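You operate a simulated robot arm through the tools that you are given. There is no shell and no other tool. Be economical: measure what you need, move in short steps, check, and stop when the job is done.

The job below is to be done with a simulated robot arm. You get a single attempt, and the scene is never put back.

## Task
Press the green test button two times.

It is judged by the outcome, as a careful person would: the job done as asked, and still so three seconds after it is handed in. It fails if anything else is knocked over, pushed out of place, dropped, spilled or broken.

## Robot
A 6-joint arm with a two-finger parallel gripper on a trunk, on a base that drives. Base frame: it is fixed to the floor where the robot stands at the start and does not move with it; the origin is under the middle of the robot, x ahead of it, y to its left, z up. Readings come in mm, rad, newtons and seconds.
With the tool pointing down near the work surface it reaches from about 100 to 640 mm from the robot's upright axis, wherever it stands. Its first joint turns from -2.897 to 2.897 rad. Places, roughly: green test button [800, 0, 1200]. Payload 4.1 kg.
Tool frame: the origin (TCP) lies between the finger pads and is the grasp point; the fingertips stand 23 mm ahead of it; z points along the fingers, y is the line along which they close. The gripper opens to 94 mm. The fingers are 38 mm wide and 10 mm thick; the gripper's body (54 by 96 mm) begins 39 mm behind the TCP.
Orientation is that of the tool frame in the base frame, as [roll, pitch, yaw] about the fixed x, y, z axes, in that order (R = Rz(yaw) Ry(pitch) Rx(roll)). With the fingers straight down and closing along the base's y, the tool's x points along the base's -x, its y along +y and its z along -z.

## Interface
- The arm moves only by the tool jog_arm. Its argument "moves" is one flat list of numbers, 6 for each row, row after row: the shift along the tool's x, y, z in units of 20 mm (1.0 is 20 mm), then the turn, a rotation vector about the tool's x, y, z in units of 5 degrees (1.0 is 5 degrees). In form: [tx, ty, tz, rx, ry, rz, tx, ty, tz, rx, ry, rz, ...]. A call has 1 to 20 rows; each row shifts and turns the commanded pose from where the row before left it, along the tool's axes as they then stand. "fingers" is the opening in per cent of the stroke, from 0 (shut) to 100 (fully open), set as the call begins (left out, the last holds). A call with a number of a shift or a turn outside -1 to 1 is refused whole. Each row takes 0.2 s and may step no farther than 50 mm and 0.15 rad from the row before; otherwise, or with a gripper value out of range, the whole call is refused. A pose out of reach is approached as far as the arm can. The call stops where the force on the tool passes 40 N (or 10 N more than at its start, if that is more) or the arm is blocked; 0.2 s more then pass. Each finger travels about 45 mm/s and halts on what it meets, pressing with about 44 N; the grip force reading is that of the motor and also rises with nothing between the fingers. The clock runs only during rows and for 0.2 s after the last one: add rows that do not move to give the fingers time. It gives the time, the measured TCP pose, the force on the tool (base axes), the opening and the grip force at its end, in the units of the frame above (readings bear some noise).
- Cameras (640 x 400 px; columns grow to the right, rows downward): "scene" is now at [21.8, 127.6, 1584.2]; the picture's right is [-0.44, -0.90, 0.00], its down [-0.44, 0.21, -0.87] and it looks along [0.79, -0.38, -0.48] (base axes); focal length 260 px, centre (320, 200). "wrist" rides on the gripper at [-39, 0, -44] in the tool frame; the picture's right is [0.00, -1.00, 0.00], its down [0.97, 0.00, -0.24] and it looks along [0.24, 0.00, 0.97] (tool axes); focal length 218 px, centre (320, 200). There is no depth. A picture from a camera that has moved, and an enlarged one, comes with that camera's place and axes in the base frame and with its lens.
- capture(camera): a new picture of that camera. No time passes.
- slide_trunk(by): slides the trunk up (or, below 0, down) by that many mm; the arm and the scene camera ride with it, the base frame stays. It gives what a move gives, with no picture.
- base_move(legs): drives the robot by 1 to 6 legs, each [ahead, turn to the left] in mm and rad, along the robot's own axes; the way and the turn of a leg run together, so that a leg with both is an arc; at most 1500 mm and 3.142 rad a leg. The arm and the cameras ride along, it lands a little off, and it stops where it bumps. It gives what a move gives.
- head_to(pan, tilt): turns the head with the scene camera to pan (to the left, within 2.705 rad either way) and tilt (down, from -0.506 to 1.204), counted from straight ahead of the robot. It gives what a move gives.
- enlarge(camera, box): a new picture of the part [left, top, right, bottom] of that camera's present view, enlarged. No time passes.
- close_job(): hands the job in; it is judged then, once.

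Go step by step. Nothing tells you exact positions but the pictures and the camera data: compare them with the known pose of the tool, close in by small moves and look again before you grip or let go. The budget is 120 turns and 78 pictures, counting those below and the enlarged ones. Unless the task says otherwise, let go and move clear before handing in, and close with one line.

The tools are called after "Request:" as name(argument=value, ...) on one line, values as JSON. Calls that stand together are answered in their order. jog_arm: Moves the arm, as the interface text tells. Its arguments: {"type":"object","properties":{"moves":{"type":"array","items":{"type":"number"}},"fingers":{"type":"number"}},"required":["moves"]} The other tools are called the same way: slide_trunk (by) slides the trunk up or down; base_move (legs) drives the base; head_to (pan, tilt) turns the head that bears the scene camera; capture (camera) takes a picture; enlarge (camera, box) takes an enlarged picture of a part of a camera's view; close_job () hands the job in.

At the start:

```text
time_s: 0.0
tcp_pos: [425.5, -55.3, 1295.0]
tcp_rot: [-3.142, 0.001, -3.141]
ft_force: [-0.2, -0.4, 0.3]
gripper_width: 93.8
grasp_force: 0.1
trunk travel left (down, up): [-525.0, 65.0]
robot x, y, heading: [0.7, -1.0, 0.0]
head pan, tilt: [-0.452, 0.506]
```

scene: 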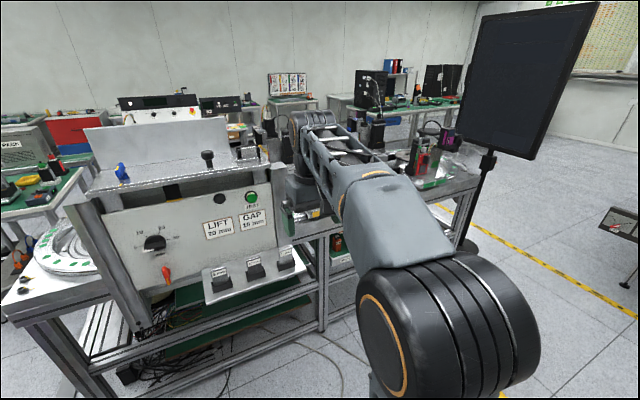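
wrist: 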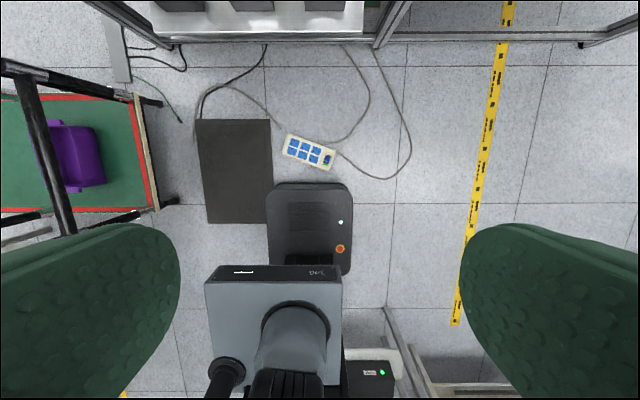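

I see a test fixture with a vertical front panel and a green button near its upper right, labelled TEST. I'll look closer at it.

Request:
enlarge(camera="scene", box=[80, 110, 320, 310])

```text
2.00 times, centred on (200, 210) of scene
camera zoom: at [21.8, 127.6, 1584.2], right [-0.44, -0.9, 0.0], down [-0.44, 0.21, -0.87], along [0.79, -0.38, -0.48], focal length 519 px, centre (560, 180)
```

zoom: 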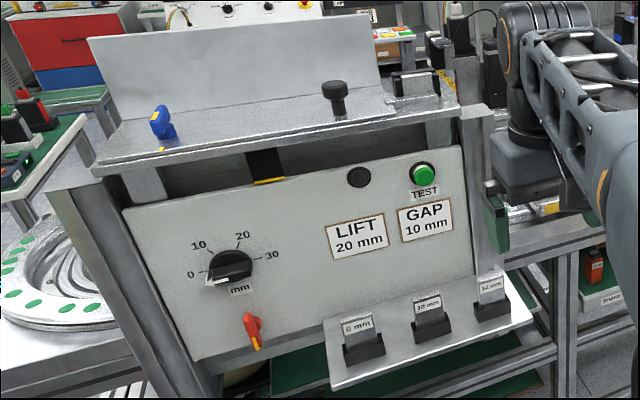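

The button is at roughly x 780, y 5, z 1185, on a near-vertical panel facing the robot. I'll shut the fingers and start tilting the tool to point forward.

Request:
jog_arm(moves=[0, 0, 0, 0, -1, 0, 0, 0, 0, 0, -1, 0, 0, 0, 0, 0, -1, 0, 0, 0, 0, 0, -1, 0, 0, 0, 0, 0, -1, 0, 0, 0, 0, 0, -1, 0, 0, 0, 0, 0, -1, 0, 0, 0, 0, 0, -1, 0, 0, 0, 0, 0, -1, 0], fingers=0)

```text
time_s: 2.0
tcp_pos: [426.2, -55.0, 1295.6]
tcp_rot: [3.141, 0.787, -3.141]
ft_force: [-0.4, 0.0, 0.3]
gripper_width: 0.0
grasp_force: 42.8
trunk travel left (down, up): [-525.0, 65.0]
robot x, y, heading: [-0.5, 1.9, -0.001]
head pan, tilt: [-0.452, 0.506]
```

Request:
jog_arm(moves=[0, 0, 0, 0, -1, 0, 0, 0, 0, 0, -1, 0, 0, 0, 0, 0, -1, 0, 0, 0, 0, 0, -1, 0, 0, 0, 0, 0, -1, 0, 0, 0, 0, 0, -1, 0, 0, 0, 0, 0, -1, 0, 0, 0, 0, 0, -1, 0, 0, 0, 0, 0, -1, 0])

Request:
capture(camera="wrist")

Request:
capture(camera="scene")

```text
time_s: 4.0
tcp_pos: [425.5, -56.3, 1294.2]
tcp_rot: [3.049, 1.571, 3.049]
ft_force: [-0.9, -0.4, -0.3]
gripper_width: 0.0
grasp_force: 42.6
trunk travel left (down, up): [-525.0, 65.0]
robot x, y, heading: [-0.6, -1.8, -0.001]
head pan, tilt: [-0.452, 0.506]
```

```text
74 pictures are left
camera wrist: at [382.8, -55.7, 1334.4], right [0.0, -1.0, 0.0], down [-0.24, 0.0, -0.97], along [0.97, 0.0, -0.24], focal length 218 px, centre (320, 200)
```

wrist: 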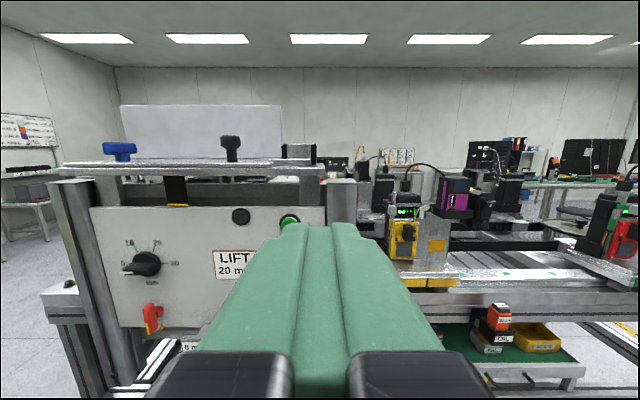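

```text
73 pictures are left
camera scene: at [21.8, 127.6, 1584.2], right [-0.44, -0.9, 0.0], down [-0.44, 0.21, -0.87], along [0.79, -0.38, -0.48], focal length 260 px, centre (320, 200)
```

scene: 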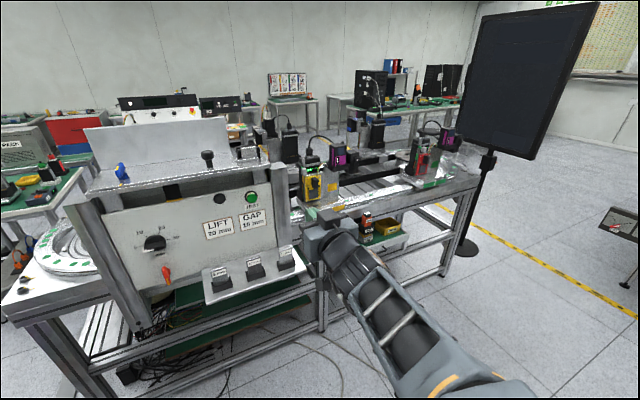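

Two views agree on the button at about (800, 5, 1187). I'll align the tool with it in y and z while staying well back.

Request:
jog_arm(moves=[0.9, 0.5, 0, 0, 0, 0, 0.9, 0.5, 0, 0, 0, 0, 0.9, 0.5, 0, 0, 0, 0, 0.9, 0.5, 0, 0, 0, 0, 0.9, 0.5, 0, 0, 0, 0, 0.85, 0.55, 0, 0, 0, 0])

Request:
capture(camera="wrist")

Request:
capture(camera="scene")

```text
time_s: 5.4
tcp_pos: [459.1, -39.0, 1215.7]
tcp_rot: [-2.783, 1.57, -2.777]
ft_force: [0.2, 0.4, 0.1]
gripper_width: 0.0
grasp_force: 42.7
out of reach, approached as far as the arm can: row 2, 3, 4, 5, 6
trunk travel left (down, up): [-525.0, 65.0]
robot x, y, heading: [-0.9, -1.2, 0.002]
head pan, tilt: [-0.452, 0.506]
```

```text
72 pictures are left
camera wrist: at [416.1, -39.3, 1255.8], right [0.0, -1.0, 0.0], down [-0.24, 0.0, -0.97], along [0.97, 0.0, -0.24], focal length 218 px, centre (320, 200)
```

wrist: 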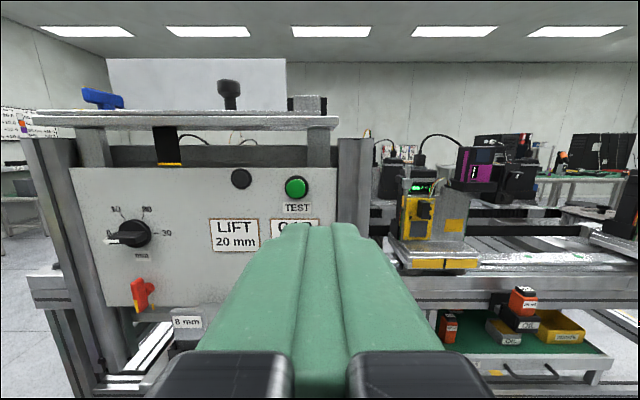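

```text
71 pictures are left
camera scene: at [22.3, 127.5, 1584.2], right [-0.44, -0.9, 0.0], down [-0.44, 0.21, -0.87], along [0.79, -0.38, -0.49], focal length 260 px, centre (320, 200)
```

scene: 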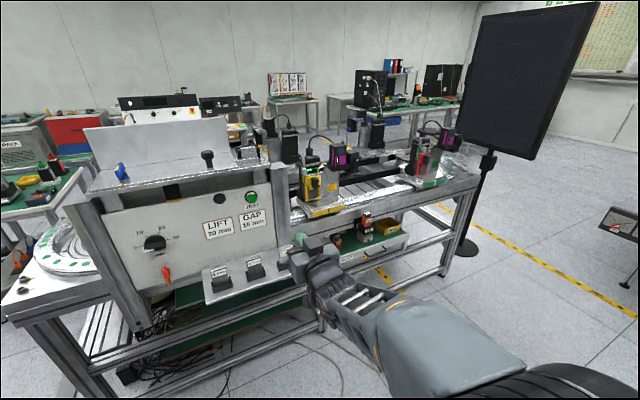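

The pose is too folded at this distance, so I'll extend forward by about 100 mm and see how it lines up.

Request:
jog_arm(moves=[0, 0, 1, 0, 0, 0, 0, 0, 1, 0, 0, 0, 0, 0, 1, 0, 0, 0, 0, 0, 1, 0, 0, 0, 0, 0, 1, 0, 0, 0])

```text
time_s: 6.6
tcp_pos: [556.2, -54.3, 1220.3]
tcp_rot: [3.113, 1.569, 3.12]
ft_force: [0.6, 0.0, -1.4]
gripper_width: 0.0
grasp_force: 42.7
out of reach, approached as far as the arm can: row 1, 2, 3, 4, 5
trunk travel left (down, up): [-525.0, 65.0]
robot x, y, heading: [-0.7, -0.3, -0.004]
head pan, tilt: [-0.452, 0.506]
```

The arm is limited going low with a horizontal tool. I'll raise it a little in arm space, then lower the trunk instead.

Request:
jog_arm(moves=[-1, 0, 0, 0, 0, 0, -1, 0, 0, 0, 0, 0, -1, 0, 0, 0, 0, 0, 0, 0.75, 0, 0, 0, 0, 0, 0.75, 0, 0, 0, 0, 0, 0.75, 0, 0, 0, 0, 0, 0.75, 0, 0, 0, 0])

```text
time_s: 8.2
tcp_pos: [553.5, -37.9, 1288.4]
tcp_rot: [-3.123, 1.569, -3.115]
ft_force: [-0.8, 0.2, -0.2]
gripper_width: 0.0
grasp_force: 42.0
out of reach, approached as far as the arm can: row 5, 6, 7
trunk travel left (down, up): [-525.0, 65.0]
robot x, y, heading: [1.4, -0.5, -0.003]
head pan, tilt: [-0.452, 0.506]
```

The arm's leftward range with this orientation stops near y = -38, so I'll shift the base left by about 50 mm while backing off, then lower the trunk.

Request:
base_move(legs=[[0, -0.3], [-180, 0], [0, 0.3]])

Request:
slide_trunk(by=-100)

Request:
capture(camera="wrist")

Request:
capture(camera="scene")

```text
time_s: 11.7
tcp_pos: [379.5, 16.7, 1287.8]
tcp_rot: [-2.986, 1.569, -2.98]
ft_force: [-0.8, 0.0, 0.8]
gripper_width: 0.0
grasp_force: 42.6
trunk travel left (down, up): [-525.0, 65.0]
robot x, y, heading: [-174.9, 53.6, -0.002]
head pan, tilt: [-0.452, 0.506]
```

```text
time_s: 13.0
tcp_pos: [380.0, 16.7, 1187.1]
tcp_rot: [-3.046, 1.569, -3.039]
ft_force: [0.7, -0.2, 0.7]
gripper_width: 0.0
grasp_force: 41.8
trunk travel left (down, up): [-425.0, 165.0]
robot x, y, heading: [-176.8, 56.1, -0.004]
head pan, tilt: [-0.452, 0.506]
```

```text
70 pictures are left
camera wrist: at [335.5, 16.5, 1227.8], right [0.01, -1.0, 0.0], down [-0.24, 0.0, -0.97], along [0.97, 0.01, -0.24], focal length 218 px, centre (320, 200)
```

wrist: 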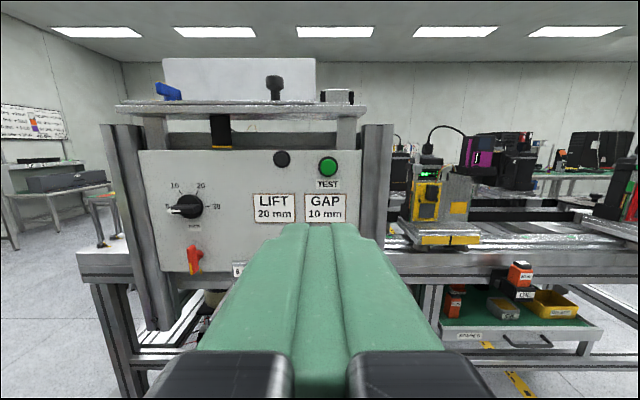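

```text
69 pictures are left
camera scene: at [-152.6, 182.5, 1484.2], right [-0.44, -0.9, 0.0], down [-0.44, 0.21, -0.87], along [0.79, -0.38, -0.48], focal length 260 px, centre (320, 200)
```

scene: 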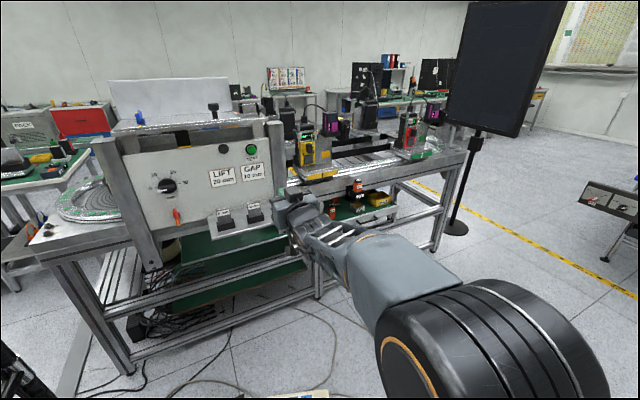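

The tool is at the right height (1187) with y about 12 mm left of the button. I'll shift right slightly and drive ahead partway.

Request:
base_move(legs=[[230, 0]])

Request:
jog_arm(moves=[0, -0.6, 0, 0, 0, 0, 0, 0, 0, 0, 0, 0])

Request:
capture(camera="wrist")

Request:
capture(camera="scene")

```text
time_s: 14.8
tcp_pos: [610.3, 14.5, 1187.3]
tcp_rot: [-3.07, 1.569, -3.068]
ft_force: [-0.9, -0.3, 0.1]
gripper_width: 0.0
grasp_force: 42.4
trunk travel left (down, up): [-425.0, 165.0]
robot x, y, heading: [55.7, 51.1, -0.007]
head pan, tilt: [-0.452, 0.506]
```

```text
time_s: 15.3
tcp_pos: [611.1, 3.0, 1187.7]
tcp_rot: [3.064, 1.569, 3.069]
ft_force: [0.8, 0.0, 0.1]
gripper_width: 0.0
grasp_force: 42.5
trunk travel left (down, up): [-425.0, 165.0]
robot x, y, heading: [54.6, 55.5, -0.008]
head pan, tilt: [-0.452, 0.506]
```

```text
68 pictures are left
camera wrist: at [566.8, 2.4, 1227.6], right [0.0, -1.0, 0.0], down [-0.24, 0.0, -0.97], along [0.97, 0.0, -0.24], focal length 218 px, centre (320, 200)
```

wrist: 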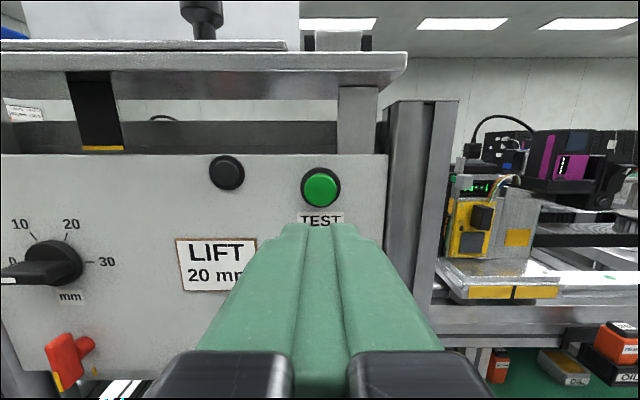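

```text
67 pictures are left
camera scene: at [78.7, 181.6, 1484.2], right [-0.44, -0.9, 0.0], down [-0.44, 0.21, -0.87], along [0.78, -0.39, -0.48], focal length 260 px, centre (320, 200)
```

scene: 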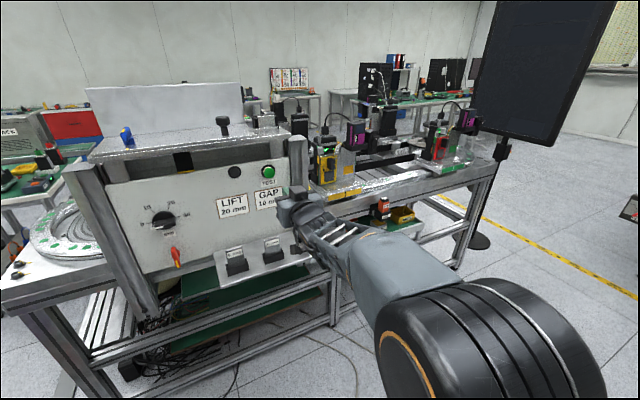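

The button is centred at about (800, 2, 1185). Clearance to the right post and the top plate overhang matters, so I'll look closer before moving in.

Request:
enlarge(camera="wrist", box=[240, 50, 480, 250])

Request:
enlarge(camera="scene", box=[200, 100, 380, 270])

```text
2.00 times, centred on (360, 150) of wrist
camera zoom: at [566.8, 2.4, 1227.6], right [0.0, -1.0, 0.0], down [-0.24, 0.0, -0.97], along [0.97, 0.0, -0.24], focal length 436 px, centre (240, 300)
```

zoom: 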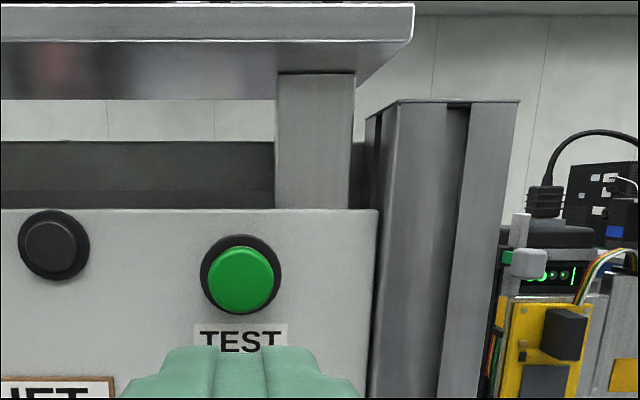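

```text
2.35 times, centred on (290, 185) of scene
camera zoom: at [78.7, 181.6, 1484.2], right [-0.44, -0.9, 0.0], down [-0.44, 0.21, -0.87], along [0.78, -0.39, -0.48], focal length 611 px, centre (391, 235)
```

zoom: 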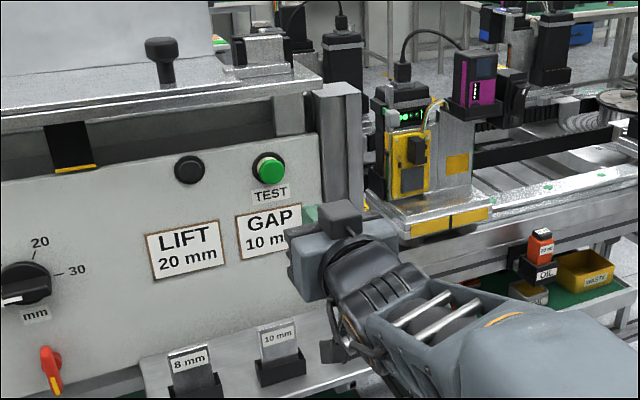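

The button is a protruding dome, and the body clears the post and overhang. I'll extend the arm forward 100 mm.

Request:
jog_arm(moves=[0, 0, 1, 0, 0, 0, 0, 0, 1, 0, 0, 0, 0, 0, 1, 0, 0, 0, 0, 0, 1, 0, 0, 0, 0, 0, 1, 0, 0, 0])

Request:
capture(camera="wrist")

Request:
capture(camera="scene")

```text
time_s: 16.6
tcp_pos: [709.1, 1.5, 1187.7]
tcp_rot: [-3.032, 1.569, -3.032]
ft_force: [-0.9, -0.1, -0.7]
gripper_width: 0.1
grasp_force: 42.6
trunk travel left (down, up): [-425.0, 165.0]
robot x, y, heading: [52.4, 52.1, -0.004]
head pan, tilt: [-0.452, 0.506]
```

```text
64 pictures are left
camera wrist: at [666.2, 2.0, 1227.7], right [0.0, -1.0, 0.0], down [-0.24, 0.0, -0.97], along [0.97, 0.0, -0.24], focal length 218 px, centre (320, 200)
```

wrist: 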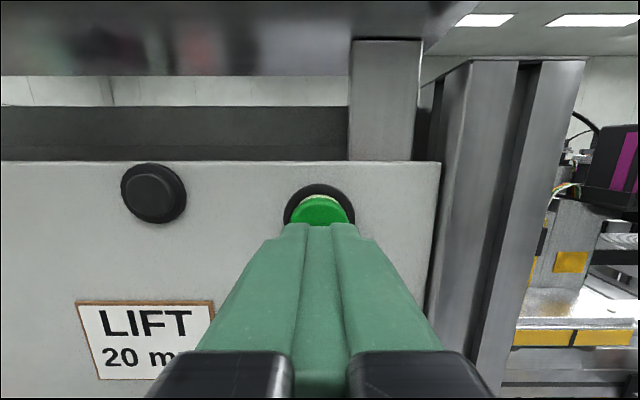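

```text
63 pictures are left
camera scene: at [78.7, 181.7, 1484.2], right [-0.44, -0.9, 0.0], down [-0.44, 0.21, -0.87], along [0.78, -0.39, -0.48], focal length 260 px, centre (320, 200)
```

scene: 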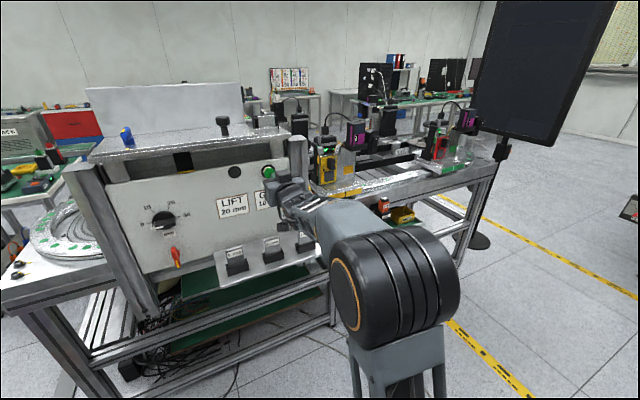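

The tip is centred laterally and a few mm high. I'll lower 4 mm and advance 32 mm more, still short of contact.

Request:
jog_arm(moves=[0.2, 0, 0.4, 0, 0, 0, 0, 0, 0.4, 0, 0, 0, 0, 0, 0.4, 0, 0, 0, 0, 0, 0.4, 0, 0, 0])

Request:
enlarge(camera="wrist", box=[220, 150, 420, 275])

Request:
enlarge(camera="scene", box=[220, 130, 340, 230])

```text
time_s: 17.6
tcp_pos: [741.5, 3.9, 1183.3]
tcp_rot: [-3.025, 1.57, -3.023]
ft_force: [0.6, 0.1, 0.2]
gripper_width: 0.1
grasp_force: 42.0
trunk travel left (down, up): [-425.0, 165.0]
robot x, y, heading: [59.0, 53.2, -0.01]
head pan, tilt: [-0.452, 0.506]
```

```text
3.20 times, centred on (320, 212) of wrist
camera zoom: at [698.1, 2.5, 1223.5], right [0.0, -1.0, 0.0], down [-0.24, 0.0, -0.97], along [0.97, 0.0, -0.24], focal length 698 px, centre (320, 160)
```

zoom: 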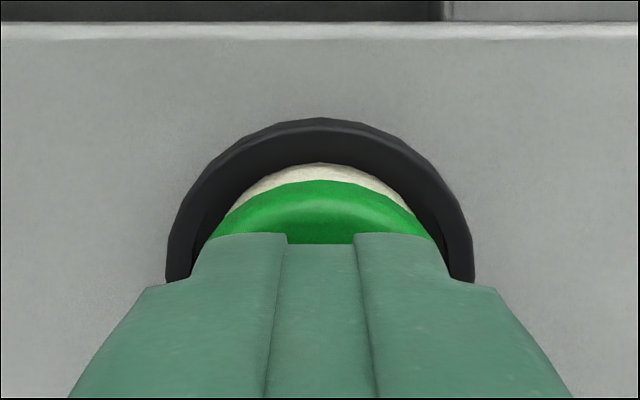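

```text
4.00 times, centred on (280, 180) of scene
camera zoom: at [78.6, 181.7, 1484.2], right [-0.44, -0.9, 0.0], down [-0.43, 0.21, -0.87], along [0.78, -0.39, -0.48], focal length 1039 px, centre (480, 280)
```

zoom: 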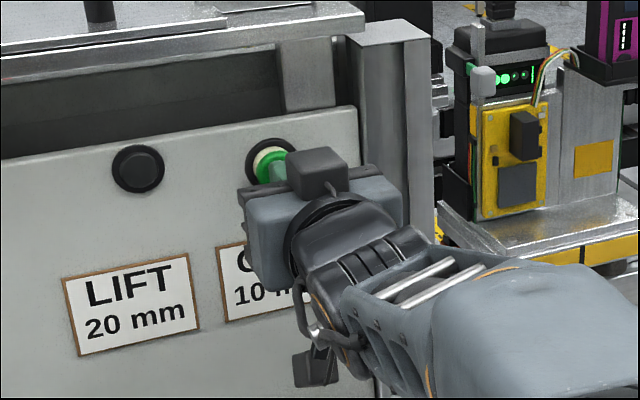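

The tip is centred on the green cap; its white collar shows it isn't pressed. I'll creep forward, watching the force.

Request:
jog_arm(moves=[0, 0, 0.2, 0, 0, 0, 0, 0, 0.2, 0, 0, 0, 0, 0, 0.2, 0, 0, 0])

Request:
enlarge(camera="wrist", box=[220, 150, 420, 275])

```text
time_s: 18.4
tcp_pos: [752.2, 2.5, 1183.7]
tcp_rot: [3.113, 1.57, 3.115]
ft_force: [-2.3, -0.4, -1.0]
gripper_width: 0.0
grasp_force: 42.8
trunk travel left (down, up): [-425.0, 165.0]
robot x, y, heading: [55.3, 57.0, -0.005]
head pan, tilt: [-0.452, 0.506]
```

```text
3.20 times, centred on (320, 212) of wrist
camera zoom: at [709.4, 2.3, 1223.5], right [0.0, -1.0, 0.0], down [-0.24, 0.0, -0.97], along [0.97, 0.0, -0.24], focal length 698 px, centre (320, 160)
```

zoom: 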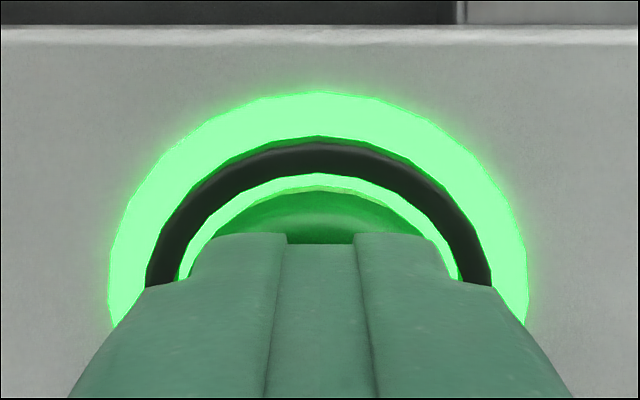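

A green ring lit up, so the first press has registered. I'll back off 16 mm and check the button releases.

Request:
jog_arm(moves=[0, 0, -0.4, 0, 0, 0, 0, 0, -0.4, 0, 0, 0, 0, 0, 0, 0, 0, 0])

Request:
enlarge(camera="wrist", box=[220, 150, 420, 275])

```text
time_s: 19.1
tcp_pos: [737.6, 1.5, 1183.1]
tcp_rot: [-3.04, 1.57, -3.037]
ft_force: [0.8, -1.1, -0.3]
gripper_width: 0.0
grasp_force: 42.4
trunk travel left (down, up): [-425.0, 165.0]
robot x, y, heading: [55.2, 55.6, -0.009]
head pan, tilt: [-0.452, 0.506]
```

```text
3.20 times, centred on (320, 212) of wrist
camera zoom: at [693.7, 2.6, 1223.3], right [0.0, -1.0, 0.0], down [-0.24, 0.0, -0.97], along [0.97, 0.0, -0.24], focal length 698 px, centre (320, 160)
```

zoom: 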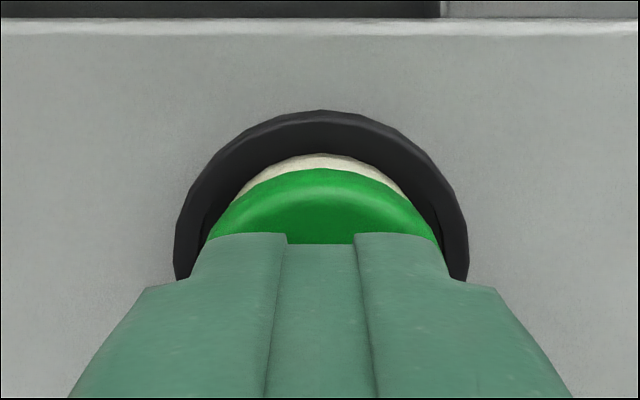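

The button sprang back and the light went off. Now the second press, the same way.

Request:
jog_arm(moves=[0, 0, 0.2, 0, 0, 0, 0, 0, 0.2, 0, 0, 0, 0, 0, 0.2, 0, 0, 0, 0, 0, 0.2, 0, 0, 0])

Request:
enlarge(camera="wrist", box=[220, 150, 420, 275])

```text
time_s: 20.1
tcp_pos: [753.9, 2.6, 1184.2]
tcp_rot: [-3.118, 1.569, -3.115]
ft_force: [-3.0, -0.3, 0.0]
gripper_width: 0.0
grasp_force: 42.2
trunk travel left (down, up): [-425.0, 165.0]
robot x, y, heading: [55.7, 53.0, -0.005]
head pan, tilt: [-0.452, 0.506]
```

```text
3.20 times, centred on (320, 212) of wrist
camera zoom: at [710.0, 2.3, 1223.6], right [0.0, -1.0, 0.0], down [-0.24, 0.0, -0.97], along [0.97, 0.0, -0.24], focal length 698 px, centre (320, 160)
```

zoom: 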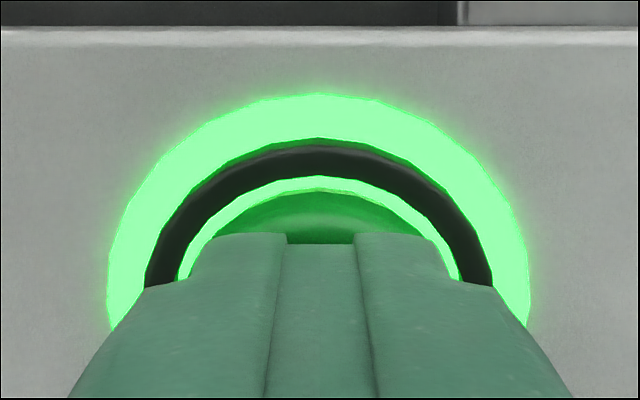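

The ring lit again, so the second press has registered. I'll withdraw straight back, well clear.

Request:
jog_arm(moves=[0, 0, -0.5, 0, 0, 0, 0, 0, -1, 0, 0, 0, 0, 0, -1, 0, 0, 0, 0, 0, -1, 0, 0, 0, 0, 0, -1, 0, 0, 0, 0, 0, -1, 0, 0, 0])

Request:
capture(camera="wrist")

Request:
capture(camera="scene")

```text
time_s: 21.6
tcp_pos: [643.0, 3.0, 1183.7]
tcp_rot: [2.992, 1.569, 2.995]
ft_force: [0.3, 0.8, 0.2]
gripper_width: 0.0
grasp_force: 42.7
trunk travel left (down, up): [-425.0, 165.0]
robot x, y, heading: [60.2, 52.0, -0.008]
head pan, tilt: [-0.452, 0.506]
```

```text
57 pictures are left
camera wrist: at [598.7, 2.8, 1225.0], right [0.0, -1.0, 0.0], down [-0.24, 0.0, -0.97], along [0.97, 0.0, -0.24], focal length 218 px, centre (320, 200)
```

wrist: 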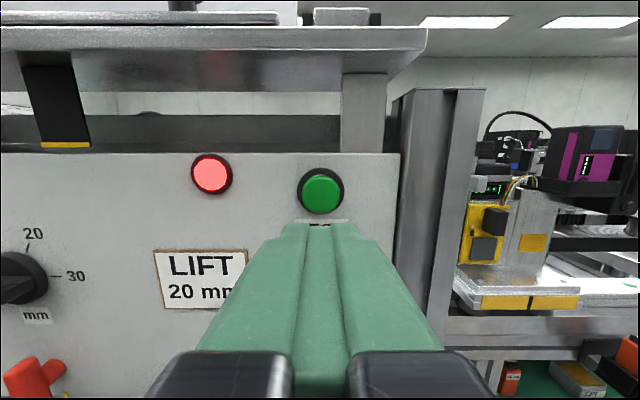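

```text
56 pictures are left
camera scene: at [78.5, 181.7, 1484.2], right [-0.44, -0.9, 0.0], down [-0.43, 0.21, -0.87], along [0.78, -0.39, -0.48], focal length 260 px, centre (320, 200)
```

scene: 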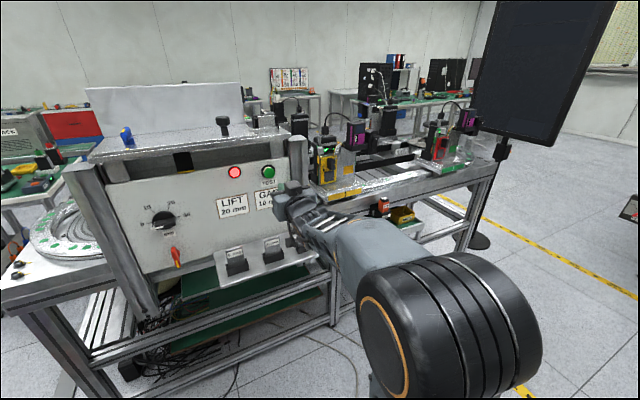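

The button is released and the arm is clear. A red lamp to the left of the button is now lit. It was dark at the start and seems to be the fixture's own response to the test. The job asked only for two presses, and both registered, so I'll hand in.

Request:
close_job()

```text
The job is handed in.
```

I pressed the green test button twice: its ring lit on each press, it sprang back after both, and the arm is clear with nothing disturbed. A red lamp beside the button, dark at the start, was lit after the second press; I don't know what it indicates and left the fixture's settings alone.
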